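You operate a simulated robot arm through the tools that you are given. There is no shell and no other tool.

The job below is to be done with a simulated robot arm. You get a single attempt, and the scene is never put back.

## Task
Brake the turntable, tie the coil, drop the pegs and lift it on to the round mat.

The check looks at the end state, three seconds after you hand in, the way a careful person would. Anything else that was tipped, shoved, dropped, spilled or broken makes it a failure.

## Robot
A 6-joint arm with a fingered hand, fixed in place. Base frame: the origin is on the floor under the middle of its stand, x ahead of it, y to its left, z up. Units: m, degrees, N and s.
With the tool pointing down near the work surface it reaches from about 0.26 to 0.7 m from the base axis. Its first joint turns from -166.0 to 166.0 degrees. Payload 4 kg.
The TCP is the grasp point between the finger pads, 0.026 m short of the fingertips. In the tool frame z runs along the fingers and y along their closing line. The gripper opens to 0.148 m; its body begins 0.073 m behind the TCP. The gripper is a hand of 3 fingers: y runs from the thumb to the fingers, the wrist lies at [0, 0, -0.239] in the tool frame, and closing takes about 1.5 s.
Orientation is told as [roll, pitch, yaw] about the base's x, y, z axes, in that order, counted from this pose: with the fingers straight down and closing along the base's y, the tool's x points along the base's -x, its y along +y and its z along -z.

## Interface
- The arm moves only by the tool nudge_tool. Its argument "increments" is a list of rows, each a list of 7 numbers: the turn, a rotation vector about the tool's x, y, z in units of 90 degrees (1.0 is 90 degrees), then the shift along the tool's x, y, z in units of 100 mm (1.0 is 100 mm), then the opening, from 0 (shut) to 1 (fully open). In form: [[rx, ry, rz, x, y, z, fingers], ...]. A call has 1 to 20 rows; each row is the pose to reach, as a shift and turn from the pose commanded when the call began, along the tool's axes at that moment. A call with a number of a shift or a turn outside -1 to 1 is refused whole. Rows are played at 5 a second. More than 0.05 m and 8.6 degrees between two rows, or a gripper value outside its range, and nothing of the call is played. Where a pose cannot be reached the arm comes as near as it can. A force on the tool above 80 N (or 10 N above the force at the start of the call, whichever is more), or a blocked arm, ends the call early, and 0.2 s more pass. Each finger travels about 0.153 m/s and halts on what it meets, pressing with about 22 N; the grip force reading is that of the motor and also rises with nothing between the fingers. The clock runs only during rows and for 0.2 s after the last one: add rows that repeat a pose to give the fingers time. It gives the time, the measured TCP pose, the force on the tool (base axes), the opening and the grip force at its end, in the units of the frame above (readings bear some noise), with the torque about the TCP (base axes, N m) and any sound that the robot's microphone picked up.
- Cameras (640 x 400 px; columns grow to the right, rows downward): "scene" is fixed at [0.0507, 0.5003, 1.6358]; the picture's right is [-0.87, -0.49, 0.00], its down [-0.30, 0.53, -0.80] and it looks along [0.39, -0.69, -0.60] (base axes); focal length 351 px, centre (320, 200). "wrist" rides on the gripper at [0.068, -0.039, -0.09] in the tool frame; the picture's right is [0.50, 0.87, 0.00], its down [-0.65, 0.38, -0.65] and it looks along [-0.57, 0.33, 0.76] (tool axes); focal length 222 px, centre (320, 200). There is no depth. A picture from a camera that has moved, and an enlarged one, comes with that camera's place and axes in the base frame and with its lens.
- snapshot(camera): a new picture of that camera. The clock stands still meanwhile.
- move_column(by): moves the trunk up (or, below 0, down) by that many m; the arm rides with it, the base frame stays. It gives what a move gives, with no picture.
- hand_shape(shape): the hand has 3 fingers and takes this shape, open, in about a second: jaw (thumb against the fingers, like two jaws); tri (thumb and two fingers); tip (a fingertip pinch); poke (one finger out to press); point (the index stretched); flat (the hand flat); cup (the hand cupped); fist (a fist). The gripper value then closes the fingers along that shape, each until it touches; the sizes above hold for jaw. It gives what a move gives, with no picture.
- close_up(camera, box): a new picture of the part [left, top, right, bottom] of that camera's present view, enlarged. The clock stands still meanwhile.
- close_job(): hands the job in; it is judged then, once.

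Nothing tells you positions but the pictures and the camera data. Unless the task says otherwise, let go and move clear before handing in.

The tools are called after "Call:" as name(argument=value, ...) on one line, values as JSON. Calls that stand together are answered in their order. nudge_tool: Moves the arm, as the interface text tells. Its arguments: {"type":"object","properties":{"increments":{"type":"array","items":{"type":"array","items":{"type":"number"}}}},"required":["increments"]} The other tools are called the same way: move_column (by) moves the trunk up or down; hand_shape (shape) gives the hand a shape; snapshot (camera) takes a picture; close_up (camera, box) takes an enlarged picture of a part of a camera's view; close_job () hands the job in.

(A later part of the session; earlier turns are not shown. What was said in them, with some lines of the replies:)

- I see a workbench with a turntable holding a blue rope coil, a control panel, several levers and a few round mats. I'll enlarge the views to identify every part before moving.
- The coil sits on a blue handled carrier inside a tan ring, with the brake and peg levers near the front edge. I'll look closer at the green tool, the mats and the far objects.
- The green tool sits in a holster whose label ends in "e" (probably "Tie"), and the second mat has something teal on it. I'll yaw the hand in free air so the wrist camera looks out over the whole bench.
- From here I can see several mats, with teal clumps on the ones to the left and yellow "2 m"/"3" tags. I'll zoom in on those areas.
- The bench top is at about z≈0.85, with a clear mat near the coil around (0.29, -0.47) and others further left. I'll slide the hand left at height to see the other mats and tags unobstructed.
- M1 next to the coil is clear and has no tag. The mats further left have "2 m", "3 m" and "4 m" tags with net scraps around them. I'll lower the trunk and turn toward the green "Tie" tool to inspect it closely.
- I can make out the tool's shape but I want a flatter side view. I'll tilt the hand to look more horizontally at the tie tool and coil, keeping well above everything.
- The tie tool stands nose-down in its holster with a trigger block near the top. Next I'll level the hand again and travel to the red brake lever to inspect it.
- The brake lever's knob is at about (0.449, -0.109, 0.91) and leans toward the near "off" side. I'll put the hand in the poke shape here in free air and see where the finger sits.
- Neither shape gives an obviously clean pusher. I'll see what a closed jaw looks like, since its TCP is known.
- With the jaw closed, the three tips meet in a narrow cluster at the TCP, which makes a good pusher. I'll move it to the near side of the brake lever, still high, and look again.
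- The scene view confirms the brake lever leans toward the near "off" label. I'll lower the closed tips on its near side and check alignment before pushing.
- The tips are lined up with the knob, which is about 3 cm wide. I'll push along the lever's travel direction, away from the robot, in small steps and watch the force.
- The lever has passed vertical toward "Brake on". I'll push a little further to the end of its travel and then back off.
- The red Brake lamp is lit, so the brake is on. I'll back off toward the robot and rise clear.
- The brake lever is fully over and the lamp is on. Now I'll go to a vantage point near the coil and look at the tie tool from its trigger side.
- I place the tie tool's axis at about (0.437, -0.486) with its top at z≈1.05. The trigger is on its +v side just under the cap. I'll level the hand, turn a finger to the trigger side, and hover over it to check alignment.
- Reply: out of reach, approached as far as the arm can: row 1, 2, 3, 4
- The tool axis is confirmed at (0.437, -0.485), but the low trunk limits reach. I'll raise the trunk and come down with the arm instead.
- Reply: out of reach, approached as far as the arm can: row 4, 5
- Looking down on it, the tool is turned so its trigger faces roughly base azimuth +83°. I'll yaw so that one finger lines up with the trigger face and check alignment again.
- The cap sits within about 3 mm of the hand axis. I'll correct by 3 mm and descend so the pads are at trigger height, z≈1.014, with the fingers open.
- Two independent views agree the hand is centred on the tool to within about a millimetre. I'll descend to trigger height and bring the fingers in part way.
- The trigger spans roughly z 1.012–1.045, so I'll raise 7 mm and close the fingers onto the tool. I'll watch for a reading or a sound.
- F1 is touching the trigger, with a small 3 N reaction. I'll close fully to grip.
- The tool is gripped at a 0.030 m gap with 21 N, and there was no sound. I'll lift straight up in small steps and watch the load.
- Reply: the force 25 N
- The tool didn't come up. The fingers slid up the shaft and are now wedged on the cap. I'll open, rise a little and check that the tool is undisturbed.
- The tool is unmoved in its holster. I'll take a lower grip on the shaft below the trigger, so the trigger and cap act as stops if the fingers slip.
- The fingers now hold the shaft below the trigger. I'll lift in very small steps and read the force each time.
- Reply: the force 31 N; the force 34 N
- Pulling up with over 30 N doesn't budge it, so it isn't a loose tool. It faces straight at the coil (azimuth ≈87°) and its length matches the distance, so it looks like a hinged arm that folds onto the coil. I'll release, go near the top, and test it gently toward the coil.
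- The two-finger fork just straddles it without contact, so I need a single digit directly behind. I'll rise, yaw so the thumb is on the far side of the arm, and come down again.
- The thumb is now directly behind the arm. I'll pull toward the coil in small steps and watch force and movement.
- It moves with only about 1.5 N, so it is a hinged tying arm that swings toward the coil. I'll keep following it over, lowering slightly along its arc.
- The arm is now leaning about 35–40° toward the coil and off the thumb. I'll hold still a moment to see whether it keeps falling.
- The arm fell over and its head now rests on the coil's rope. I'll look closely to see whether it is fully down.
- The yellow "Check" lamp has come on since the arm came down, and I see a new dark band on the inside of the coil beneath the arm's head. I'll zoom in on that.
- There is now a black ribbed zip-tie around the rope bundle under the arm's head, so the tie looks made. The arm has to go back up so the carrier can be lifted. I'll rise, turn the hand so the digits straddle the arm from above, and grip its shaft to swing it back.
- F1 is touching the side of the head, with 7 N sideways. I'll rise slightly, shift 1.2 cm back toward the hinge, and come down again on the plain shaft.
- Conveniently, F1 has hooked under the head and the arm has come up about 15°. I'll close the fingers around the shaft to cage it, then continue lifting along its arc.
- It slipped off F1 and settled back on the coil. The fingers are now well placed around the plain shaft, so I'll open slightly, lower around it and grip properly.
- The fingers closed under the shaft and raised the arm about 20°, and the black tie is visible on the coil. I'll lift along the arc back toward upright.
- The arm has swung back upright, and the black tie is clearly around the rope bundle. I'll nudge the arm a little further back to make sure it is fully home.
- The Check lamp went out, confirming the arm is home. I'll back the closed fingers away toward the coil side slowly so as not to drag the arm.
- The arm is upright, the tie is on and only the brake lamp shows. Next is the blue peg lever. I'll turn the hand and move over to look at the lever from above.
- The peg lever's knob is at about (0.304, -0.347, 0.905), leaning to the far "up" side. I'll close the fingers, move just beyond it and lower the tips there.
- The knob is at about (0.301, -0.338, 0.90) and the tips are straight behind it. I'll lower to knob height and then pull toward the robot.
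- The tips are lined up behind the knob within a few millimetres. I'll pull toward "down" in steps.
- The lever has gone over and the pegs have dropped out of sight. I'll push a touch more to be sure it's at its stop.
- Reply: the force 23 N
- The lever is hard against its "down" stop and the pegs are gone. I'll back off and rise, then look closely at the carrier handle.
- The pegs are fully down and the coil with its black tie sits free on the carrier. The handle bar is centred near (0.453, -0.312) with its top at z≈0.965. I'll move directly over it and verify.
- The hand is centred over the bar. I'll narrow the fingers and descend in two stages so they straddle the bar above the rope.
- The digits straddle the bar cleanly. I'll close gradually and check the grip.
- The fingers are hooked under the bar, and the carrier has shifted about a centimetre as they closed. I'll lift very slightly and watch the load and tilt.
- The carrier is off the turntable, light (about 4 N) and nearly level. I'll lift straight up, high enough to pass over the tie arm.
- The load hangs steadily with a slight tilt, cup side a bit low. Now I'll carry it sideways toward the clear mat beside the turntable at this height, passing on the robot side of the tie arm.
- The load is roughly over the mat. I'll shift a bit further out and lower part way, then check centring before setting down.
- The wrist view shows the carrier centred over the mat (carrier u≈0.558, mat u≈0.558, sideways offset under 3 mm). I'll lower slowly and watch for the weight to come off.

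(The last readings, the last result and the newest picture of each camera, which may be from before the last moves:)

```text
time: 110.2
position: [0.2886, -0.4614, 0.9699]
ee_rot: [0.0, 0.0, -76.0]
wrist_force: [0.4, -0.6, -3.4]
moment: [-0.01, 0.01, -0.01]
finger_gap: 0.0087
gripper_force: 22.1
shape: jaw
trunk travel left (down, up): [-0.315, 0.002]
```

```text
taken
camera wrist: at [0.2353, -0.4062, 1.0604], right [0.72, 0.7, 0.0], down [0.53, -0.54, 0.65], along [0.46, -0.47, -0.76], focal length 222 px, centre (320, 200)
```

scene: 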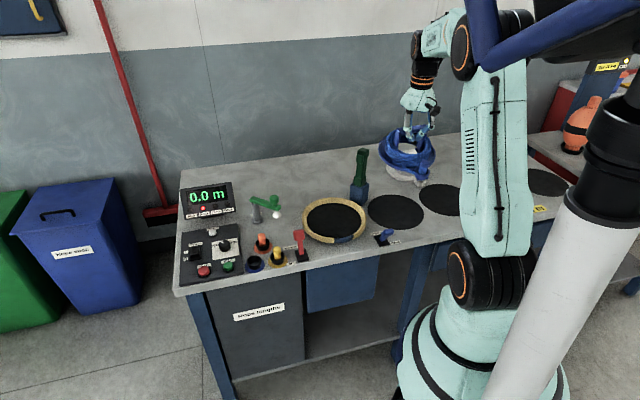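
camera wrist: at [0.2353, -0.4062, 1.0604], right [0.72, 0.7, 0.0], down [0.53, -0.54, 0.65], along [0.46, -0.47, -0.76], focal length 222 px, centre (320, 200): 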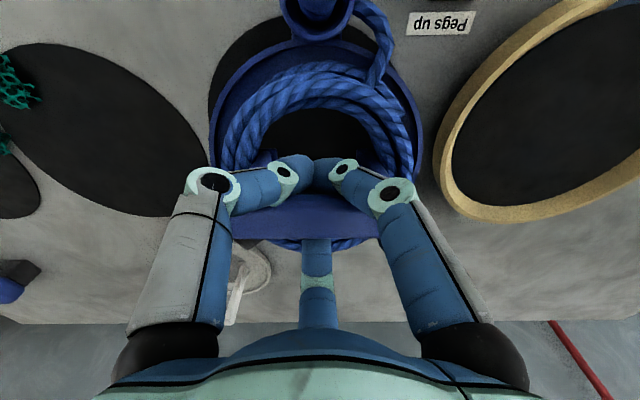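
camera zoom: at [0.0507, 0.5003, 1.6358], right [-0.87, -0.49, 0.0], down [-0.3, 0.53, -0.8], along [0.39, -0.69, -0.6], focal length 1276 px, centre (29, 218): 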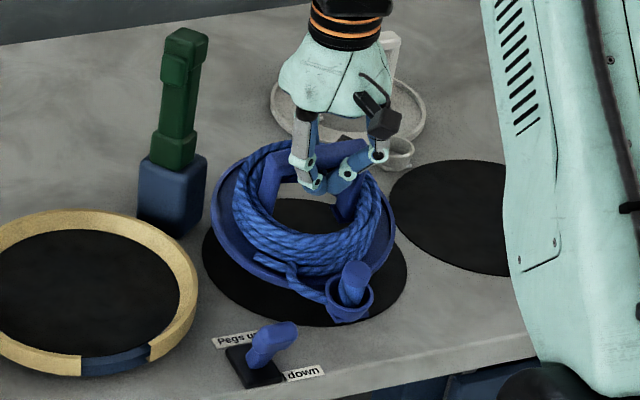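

Call:
close_up(camera="wrist", box=[190, 0, 450, 160])

Call:
close_up(camera="scene", box=[370, 170, 435, 235])

```text
2.46 times, centred on (320, 80) of wrist
camera zoom: at [0.2353, -0.4062, 1.0604], right [0.72, 0.7, 0.0], down [0.53, -0.54, 0.65], along [0.46, -0.47, -0.76], focal length 547 px, centre (320, 495)
```

zoom: 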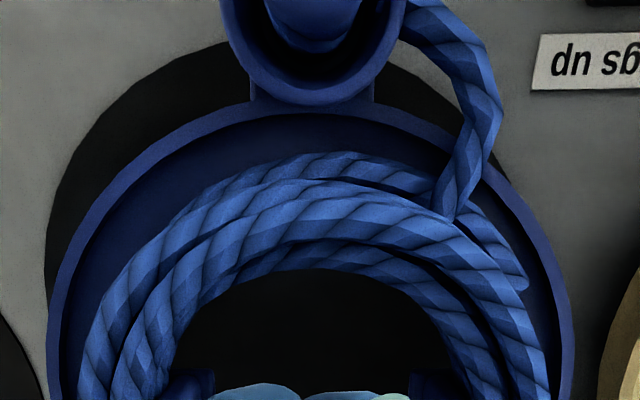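

```text
6.15 times, centred on (402, 202) of scene
camera zoom: at [0.0507, 0.5003, 1.6358], right [-0.87, -0.49, 0.0], down [-0.3, 0.53, -0.8], along [0.39, -0.69, -0.6], focal length 2159 px, centre (-188, 185)
```

zoom: 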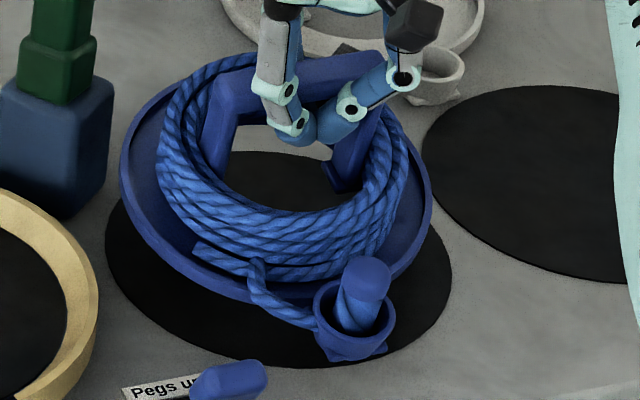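

Both are concentric to within about 4 mm. I'll lower in 8 mm steps and watch the force.

Call:
nudge_tool(increments=[[0, 0, 0, 0, 0, 0.04, 0], [0, 0, 0, 0, 0, 0.08, 0], [0, 0, 0, 0, 0, 0.08, 0]])

Call:
nudge_tool(increments=[[0, 0, 0, 0, 0, 0.04, 0], [0, 0, 0, 0, 0, 0.08, 0], [0, 0, 0, 0, 0, 0.08, 0]])

Call:
close_up(camera="scene", box=[370, 170, 435, 235])

```text
time: 111.0
position: [0.2881, -0.4623, 0.9619]
ee_rot: [0.0, 0.0, -76.0]
wrist_force: [0.3, -0.7, -3.3]
moment: [0.02, 0.01, -0.02]
finger_gap: 0.0084
gripper_force: 21.7
shape: jaw
trunk travel left (down, up): [-0.315, 0.002]
```

```text
time: 111.8
position: [0.2896, -0.4616, 0.9545]
ee_rot: [0.0, 0.0, -75.9]
wrist_force: [0.7, 0.7, -2.7]
moment: [0.02, 0.0, -0.01]
finger_gap: 0.0087
gripper_force: 22.2
shape: jaw
trunk travel left (down, up): [-0.315, 0.002]
```

```text
6.15 times, centred on (402, 202) of scene
camera zoom: at [0.0507, 0.5003, 1.6358], right [-0.87, -0.49, 0.0], down [-0.3, 0.53, -0.8], along [0.39, -0.69, -0.6], focal length 2159 px, centre (-188, 185)
```

zoom: 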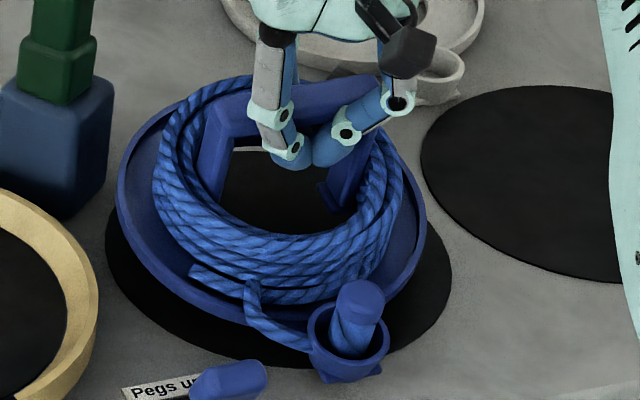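

Call:
nudge_tool(increments=[[0, 0, 0, -0.02, -0.035, 0.04, 0], [0, 0, 0, -0.02, -0.035, 0.08, 0], [0, 0, 0, -0.02, -0.035, 0.08, 0]])

Call:
nudge_tool(increments=[[0, 0, 0, 0, 0, 0.04, 0], [0, 0, 0, 0, 0, 0.06, 0], [0, 0, 0, 0, 0, 0.06, 0]])

Call:
close_up(camera="scene", box=[370, 170, 435, 235])

Call:
close_up(camera="wrist", box=[190, 0, 450, 160])

```text
time: 112.6
position: [0.2858, -0.4635, 0.9474]
ee_rot: [0.0, 0.0, -75.8]
wrist_force: [0.1, 1.1, -3.9]
moment: [-0.02, -0.02, 0.02]
finger_gap: 0.0088
gripper_force: 22.3
shape: jaw
trunk travel left (down, up): [-0.315, 0.002]
```

```text
time: 113.4
position: [0.2855, -0.464, 0.9396]
ee_rot: [-0.1, 0.0, -75.9]
wrist_force: [0.3, -0.8, -1.2]
moment: [0.06, 0.04, 0.01]
finger_gap: 0.0087
gripper_force: 22.2
shape: jaw
trunk travel left (down, up): [-0.315, 0.002]
```

```text
6.15 times, centred on (402, 202) of scene
camera zoom: at [0.0507, 0.5003, 1.6358], right [-0.87, -0.49, 0.0], down [-0.3, 0.53, -0.8], along [0.39, -0.69, -0.6], focal length 2159 px, centre (-188, 185)
```

zoom: 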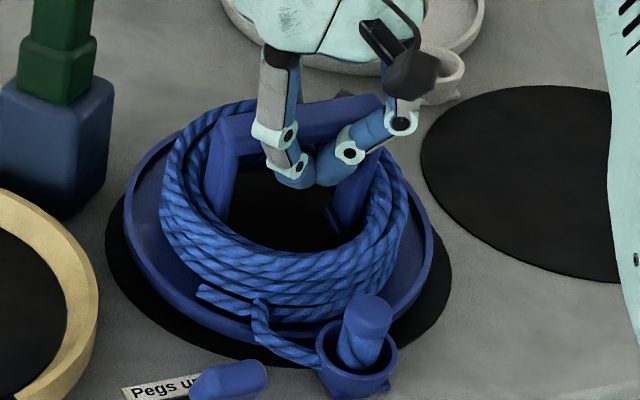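

```text
2.46 times, centred on (320, 80) of wrist
camera zoom: at [0.2325, -0.4091, 1.0308], right [0.72, 0.7, 0.0], down [0.53, -0.54, 0.65], along [0.46, -0.47, -0.76], focal length 547 px, centre (320, 495)
```

zoom: 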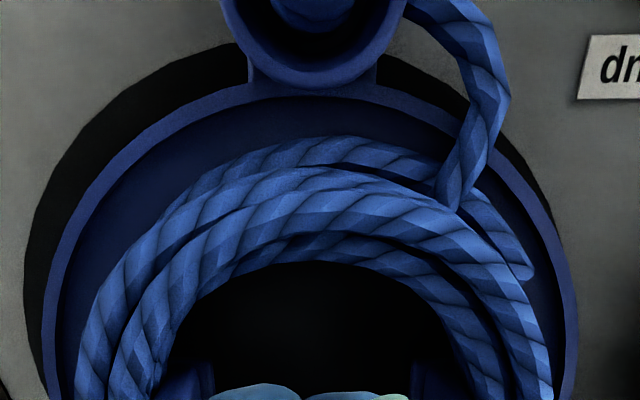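

The cup side has touched the mat and part of the weight is off. I'll continue down in small steps to level it.

Call:
nudge_tool(increments=[[0, 0, 0, 0, 0, 0.03, 0], [0, 0, 0, 0, 0, 0.06, 0], [0, 0, 0, 0, 0, 0.06, 0]])

Call:
nudge_tool(increments=[[0, 0, 0, 0, 0, 0.03, 0], [0, 0, 0, 0, 0, 0.06, 0], [0, 0, 0, 0, 0, 0.06, 0]])

Call:
close_up(camera="scene", box=[370, 170, 435, 235])

Call:
close_up(camera="wrist", box=[160, 0, 480, 300])

```text
time: 114.2
position: [0.2855, -0.4641, 0.9351]
ee_rot: [0.0, -0.1, -75.9]
wrist_force: [-0.1, -0.6, -1.8]
moment: [0.12, 0.05, 0.01]
finger_gap: 0.0085
gripper_force: 21.7
shape: jaw
trunk travel left (down, up): [-0.315, 0.002]
```

```text
time: 115.0
position: [0.285, -0.4629, 0.9277]
ee_rot: [0.1, 0.0, -75.9]
wrist_force: [-0.3, 0.0, -2.4]
moment: [0.04, 0.04, -0.01]
finger_gap: 0.0086
gripper_force: 22.6
shape: jaw
trunk travel left (down, up): [-0.315, 0.002]
```

```text
6.15 times, centred on (402, 202) of scene
camera zoom: at [0.0507, 0.5003, 1.6358], right [-0.87, -0.49, 0.0], down [-0.3, 0.53, -0.8], along [0.39, -0.69, -0.6], focal length 2159 px, centre (-188, 185)
```

zoom: 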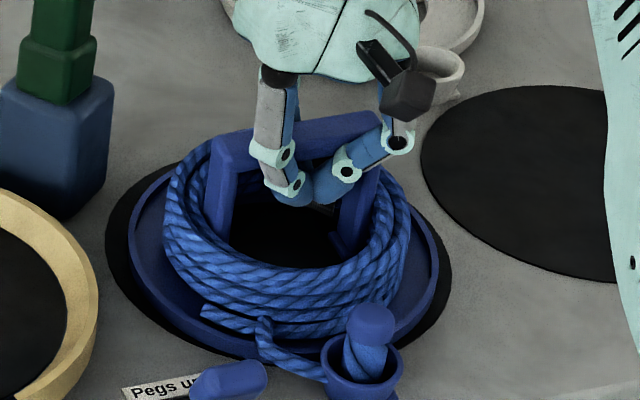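

```text
1.33 times, centred on (320, 150) of wrist
camera zoom: at [0.2322, -0.4091, 1.0184], right [0.72, 0.7, 0.0], down [0.53, -0.54, 0.65], along [0.46, -0.47, -0.76], focal length 296 px, centre (320, 267)
```

zoom: 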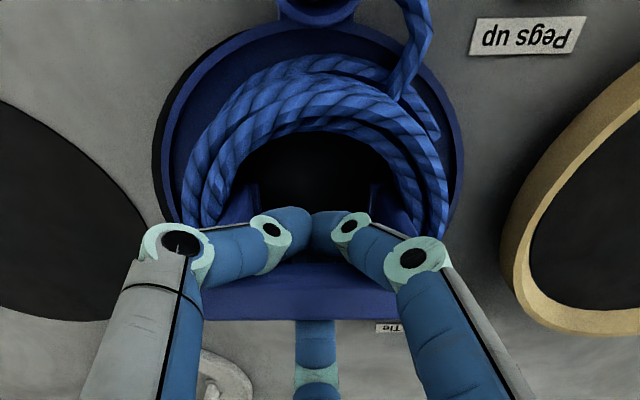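

Call:
nudge_tool(increments=[[0, 0, 0, 0, 0, 0.02, 0], [0, 0, 0, 0, 0, 0.04, 0], [0, 0, 0, 0, 0, 0.04, 0]])

Call:
nudge_tool(increments=[[0, 0, 0, 0, 0, 0.02, 0], [0, 0, 0, 0, 0, 0.04, 0], [0, 0, 0, 0, 0, 0.04, 0]])

Call:
close_up(camera="scene", box=[370, 170, 435, 235])

Call:
close_up(camera="wrist", box=[160, 0, 480, 300])

```text
time: 115.8
position: [0.2859, -0.4641, 0.9248]
ee_rot: [-0.1, 0.0, -75.9]
wrist_force: [-0.7, 0.0, -1.7]
moment: [0.08, 0.05, 0.02]
finger_gap: 0.0085
gripper_force: 22.0
shape: jaw
trunk travel left (down, up): [-0.315, 0.002]
```

```text
time: 116.6
position: [0.2847, -0.4649, 0.9203]
ee_rot: [0.0, -0.1, -76.0]
wrist_force: [0.6, -0.6, 0.7]
moment: [0.0, 0.0, -0.01]
finger_gap: 0.0086
gripper_force: 22.0
shape: jaw
trunk travel left (down, up): [-0.315, 0.002]
```

```text
6.15 times, centred on (402, 202) of scene
camera zoom: at [0.0507, 0.5003, 1.6358], right [-0.87, -0.49, 0.0], down [-0.3, 0.53, -0.8], along [0.39, -0.69, -0.6], focal length 2159 px, centre (-188, 185)
```

zoom: 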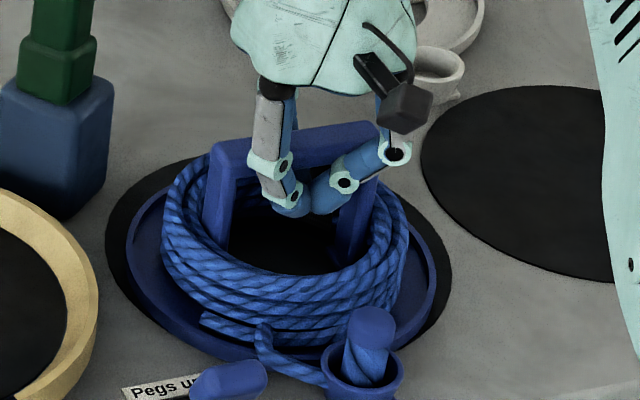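

```text
1.33 times, centred on (320, 150) of wrist
camera zoom: at [0.2324, -0.4092, 1.0106], right [0.72, 0.7, 0.0], down [0.53, -0.54, 0.65], along [0.46, -0.47, -0.76], focal length 296 px, centre (320, 267)
```

zoom: 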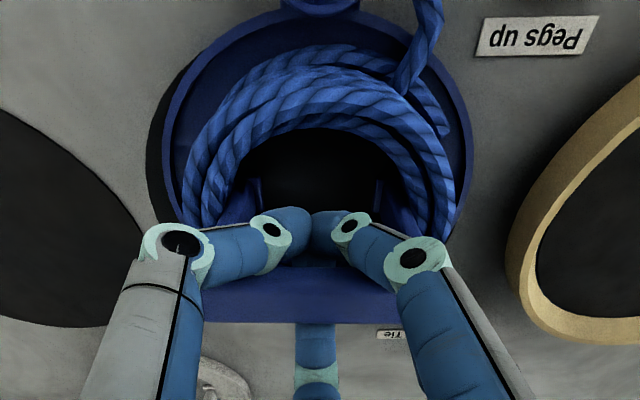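

The weight is fully off, but as the carrier levelled it slid about 2 cm toward the robot, so its near rim is at the mat's edge. I'll unload it slightly, shift it outward 2 cm, and set it down again.

Call:
nudge_tool(increments=[[0, 0, 0, 0, 0, -0.04, 0], [0, 0, 0, 0, 0, -0.09, 0], [0, 0, 0, -0.04, 0.023, -0.09, 0], [0, 0, 0, -0.09, 0.052, -0.09, 0], [0, 0, 0, -0.14, 0.08, -0.09, 0], [0, 0, 0, -0.18, 0.104, -0.09, 0], [0, 0, 0, -0.18, 0.104, -0.04, 0], [0, 0, 0, -0.18, 0.104, 0, 0], [0, 0, 0, -0.18, 0.104, 0, 0]])

Call:
close_up(camera="scene", box=[370, 170, 435, 235])

Call:
close_up(camera="wrist", box=[160, 0, 480, 300])

```text
time: 118.6
position: [0.3012, -0.4796, 0.9216]
ee_rot: [0.0, -0.1, -76.0]
wrist_force: [-0.1, -0.3, 0.5]
moment: [0.01, 0.04, 0.05]
finger_gap: 0.0087
gripper_force: 21.6
shape: jaw
trunk travel left (down, up): [-0.315, 0.002]
```

```text
6.15 times, centred on (402, 202) of scene
camera zoom: at [0.0507, 0.5003, 1.6358], right [-0.87, -0.49, 0.0], down [-0.3, 0.53, -0.8], along [0.39, -0.69, -0.6], focal length 2159 px, centre (-188, 185)
```

zoom: 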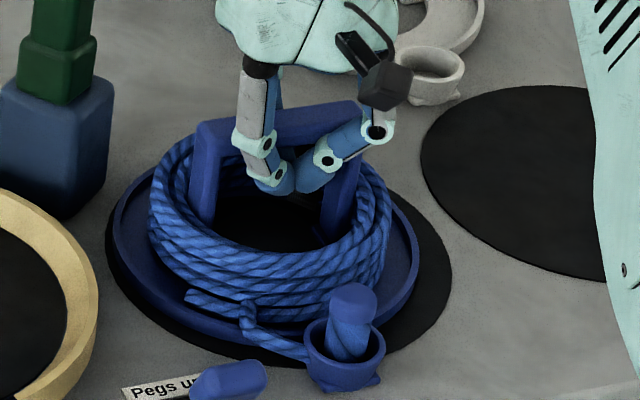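

```text
1.33 times, centred on (320, 150) of wrist
camera zoom: at [0.2468, -0.4239, 1.0106], right [0.72, 0.7, 0.0], down [0.53, -0.54, 0.65], along [0.46, -0.47, -0.76], focal length 296 px, centre (320, 267)
```

zoom: 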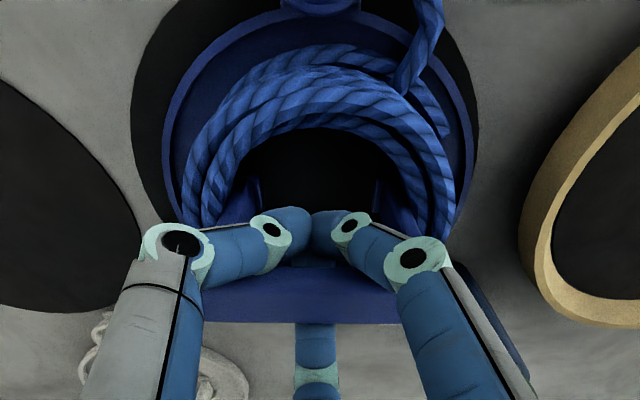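

It is now well placed front-to-back, but about 7 mm right of centre. One small correction sideways, then I'll release.

Call:
nudge_tool(increments=[[0, 0, 0, 0, 0, -0.04, 0], [0, 0, 0, 0, 0, -0.09, 0], [0, 0, 0, -0.018, -0.03, -0.09, 0], [0, 0, 0, -0.035, -0.06, -0.09, 0], [0, 0, 0, -0.035, -0.06, -0.04, 0], [0, 0, 0, -0.035, -0.06, 0.01, 0], [0, 0, 0, -0.035, -0.06, 0.01, 0]])

Call:
close_up(camera="scene", box=[370, 170, 435, 235])

Call:
close_up(camera="wrist", box=[160, 0, 480, 300])

```text
time: 120.2
position: [0.2949, -0.4827, 0.9196]
ee_rot: [0.1, -0.1, -75.8]
wrist_force: [-0.1, -0.7, 1.4]
moment: [-0.01, 0.05, 0.01]
finger_gap: 0.0082
gripper_force: 21.3
shape: jaw
trunk travel left (down, up): [-0.315, 0.002]
```

```text
6.15 times, centred on (402, 202) of scene
camera zoom: at [0.0507, 0.5003, 1.6358], right [-0.87, -0.49, 0.0], down [-0.3, 0.53, -0.8], along [0.39, -0.69, -0.6], focal length 2159 px, centre (-188, 185)
```

zoom: 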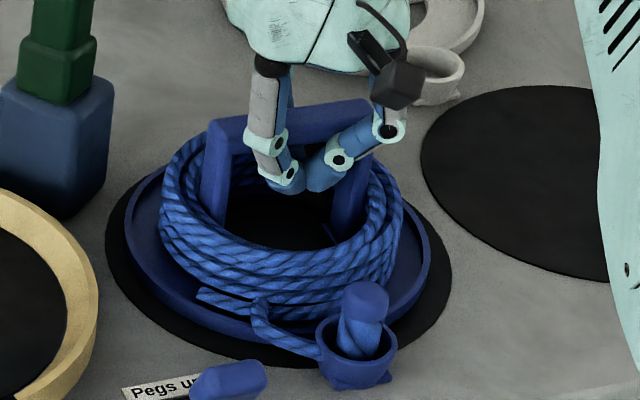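

```text
1.33 times, centred on (320, 150) of wrist
camera zoom: at [0.2419, -0.4288, 1.0099], right [0.72, 0.7, 0.0], down [0.53, -0.54, 0.65], along [0.46, -0.47, -0.76], focal length 296 px, centre (320, 267)
```

zoom: 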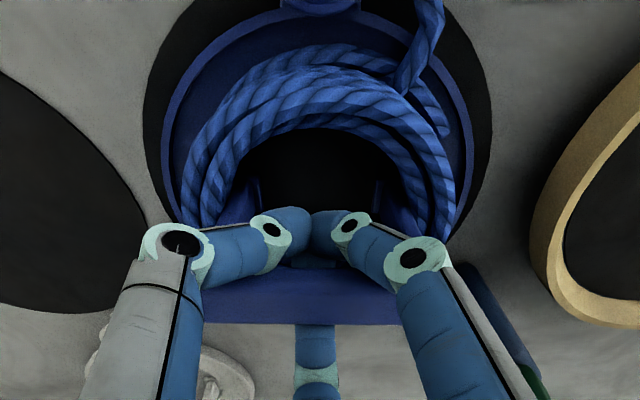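

The carrier is now centred on the mat with even black margins and sits level. I'll open the fingers gradually at this height, which clears the rope, and check nothing moves.

Call:
nudge_tool(increments=[[0, 0, 0, 0, 0, 0, 0.1], [0, 0, 0, 0, 0, 0, 0.2], [0, 0, 0, 0, 0, 0, 0.3], [0, 0, 0, 0, 0, 0, 0.4], [0, 0, 0, 0, 0, 0, 0.5], [0, 0, 0, 0, 0, 0, 0.58], [0, 0, 0, 0, 0, 0, 0.64], [0, 0, 0, 0, 0, 0, 0.64]])

Call:
close_up(camera="scene", box=[370, 170, 435, 235])

Call:
close_up(camera="wrist", box=[160, 0, 480, 300])

```text
time: 122.0
position: [0.2947, -0.4847, 0.9208]
ee_rot: [0.0, 0.1, -76.0]
wrist_force: [-0.2, -0.3, -0.1]
moment: [0.0, -0.02, -0.03]
finger_gap: 0.0939
gripper_force: 0.1
shape: jaw
trunk travel left (down, up): [-0.315, 0.002]
```

```text
6.15 times, centred on (402, 202) of scene
camera zoom: at [0.0507, 0.5003, 1.6358], right [-0.87, -0.49, 0.0], down [-0.3, 0.53, -0.8], along [0.39, -0.69, -0.6], focal length 2159 px, centre (-188, 185)
```

zoom: 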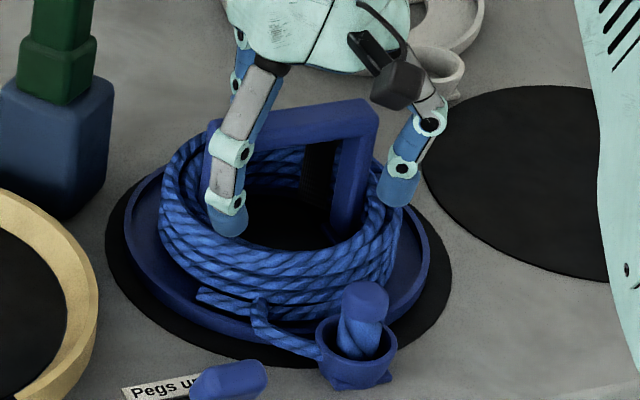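

```text
1.33 times, centred on (320, 150) of wrist
camera zoom: at [0.2418, -0.4286, 1.0098], right [0.72, 0.7, 0.0], down [0.53, -0.54, 0.65], along [0.46, -0.47, -0.76], focal length 296 px, centre (320, 267)
```

zoom: 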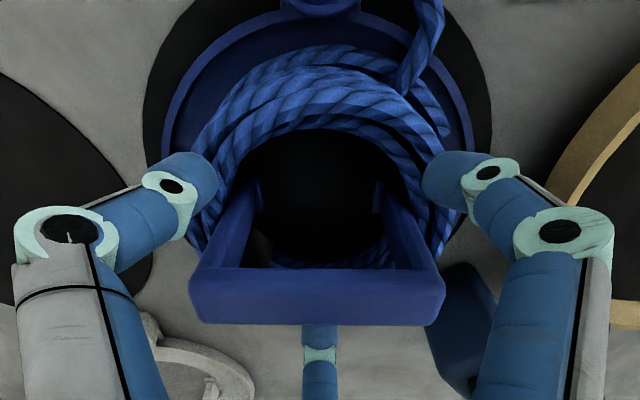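

The carrier stayed put and the hand is open around the bar. I'll rise straight up, clear of everything.

Call:
nudge_tool(increments=[[0, 0, 0, 0, 0, -0.1, 0.64], [0, 0, 0, 0, 0, -0.3, 0.64], [0, 0, 0, 0, 0, -0.55, 0.64], [0, 0, 0, 0, 0, -0.8, 0.64], [0, 0, 0, 0, 0, -1.0, 0.64], [0, 0, 0, 0, 0, -1.0, 0.64]])

Call:
nudge_tool(increments=[[0, 0, 0, 0, 0, -0.3, 0.64], [0, 0, 0, 0, 0, -0.6, 0.64], [0, 0, 0, 0, 0, -1.0, 0.64]])

Call:
snapshot(camera="scene")

Call:
snapshot(camera="wrist")

```text
time: 123.4
position: [0.2959, -0.4829, 1.0196]
ee_rot: [0.0, 0.1, -75.9]
wrist_force: [-0.5, -0.1, 0.5]
moment: [0.0, 0.03, -0.01]
finger_gap: 0.0942
gripper_force: 0.0
shape: jaw
trunk travel left (down, up): [-0.315, 0.002]
```

```text
time: 124.2
position: [0.2948, -0.4832, 1.1216]
ee_rot: [0.1, -0.1, -76.0]
wrist_force: [-0.2, 0.1, 0.1]
moment: [0.0, 0.01, 0.03]
finger_gap: 0.0945
gripper_force: 0.0
shape: jaw
trunk travel left (down, up): [-0.315, 0.002]
```

```text
taken
```

scene: 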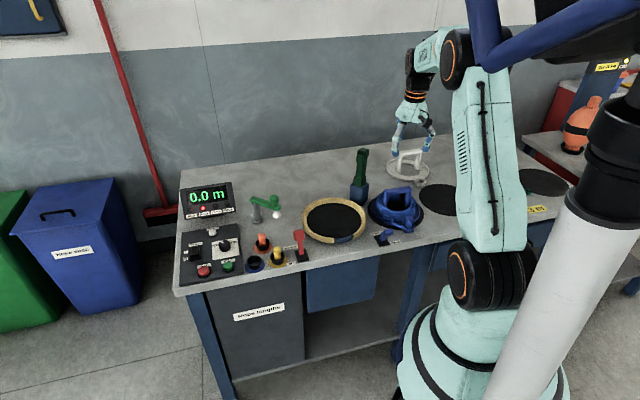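

```text
taken
camera wrist: at [0.2409, -0.4273, 1.2116], right [0.72, 0.7, 0.0], down [0.53, -0.54, 0.65], along [0.45, -0.47, -0.76], focal length 222 px, centre (320, 200)
```

wrist: 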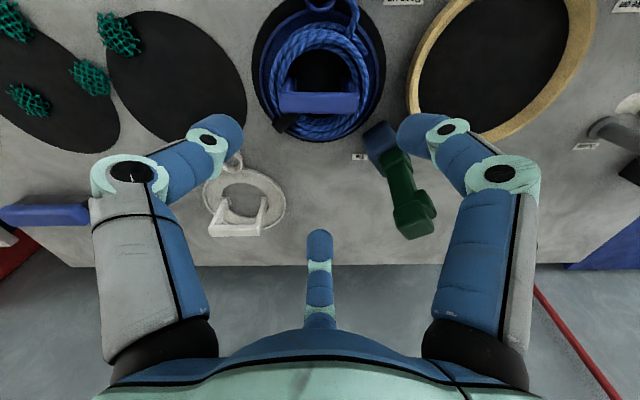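

The coil now rests centred on the mat. One last close look at the coil, levers and panel before handing in.

Call:
close_up(camera="wrist", box=[230, 0, 410, 150])

Call:
close_up(camera="scene", box=[170, 140, 450, 290])

Call:
close_up(camera="scene", box=[350, 170, 440, 250])

```text
2.67 times, centred on (320, 75) of wrist
camera zoom: at [0.2409, -0.4273, 1.2116], right [0.72, 0.7, 0.0], down [0.53, -0.54, 0.65], along [0.45, -0.47, -0.76], focal length 592 px, centre (320, 533)
```

zoom: 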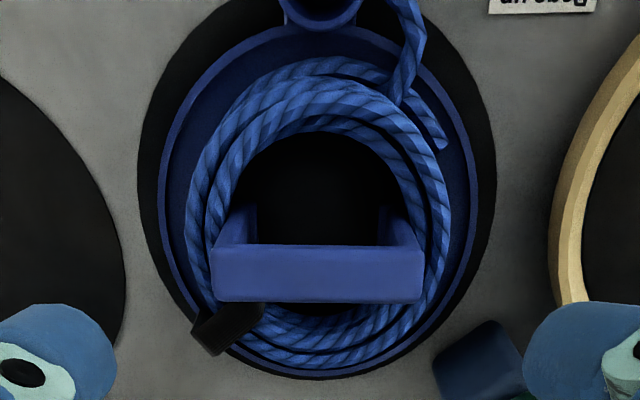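

```text
2.29 times, centred on (310, 215) of scene
camera zoom: at [0.0507, 0.5003, 1.6358], right [-0.87, -0.49, 0.0], down [-0.3, 0.53, -0.8], along [0.39, -0.69, -0.6], focal length 802 px, centre (343, 166)
```

zoom: 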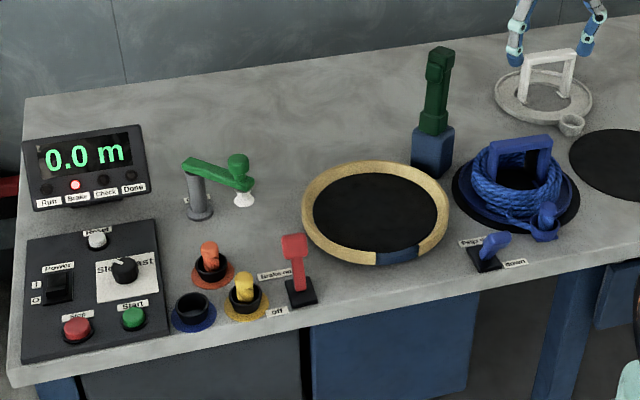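

```text
5.00 times, centred on (395, 210) of scene
camera zoom: at [0.0507, 0.5003, 1.6358], right [-0.87, -0.49, 0.0], down [-0.3, 0.53, -0.8], along [0.39, -0.69, -0.6], focal length 1754 px, centre (-55, 150)
```

zoom: 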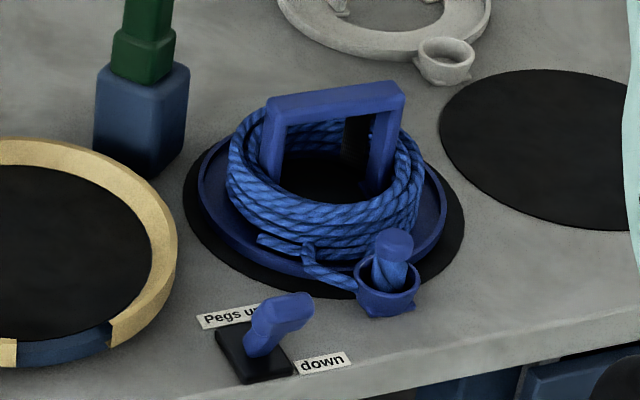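

The tied coil sits fully on the mat with its rope end still in the cup. The brake is on, the pegs are down, the tie arm is upright and nothing else has moved, so I'm handing in.

Call:
close_job()

```text
The job is handed in.
```

The coil is tied and sitting on the round mat beside the turntable. I have handed the job in, but no result came back.

- **Brake:** the lever is at "Brake on" and the red Brake lamp is lit.
- **Tie:** the green "Tie" post turned out to be a hinged arm, not a loose tool. I swung it over onto the coil, which left a black zip-tie around the rope, then returned it upright.
- **Pegs:** the lever is at "down" and the pegs have dropped.
- **Placement:** I lifted the coil on its blue carrier by the handle. It is level and fully on the mat, slightly toward the far side of centre. The rope end is still in its cup.

**Mat choice:** several round mats are on the bench. I used the untagged, clear one next to the turntable; the others have "2 m", "3 m" and "4 m" tags by them and net scraps around them. If the task meant one of those, the coil is on the wrong mat.

Before I worked out that the post was hinged, I gripped it and pulled up with just over 30 N. It did not move and showed no damage. Nothing else on the bench looked moved in the last pictures, and the hand was open and clear of everything when I handed in.
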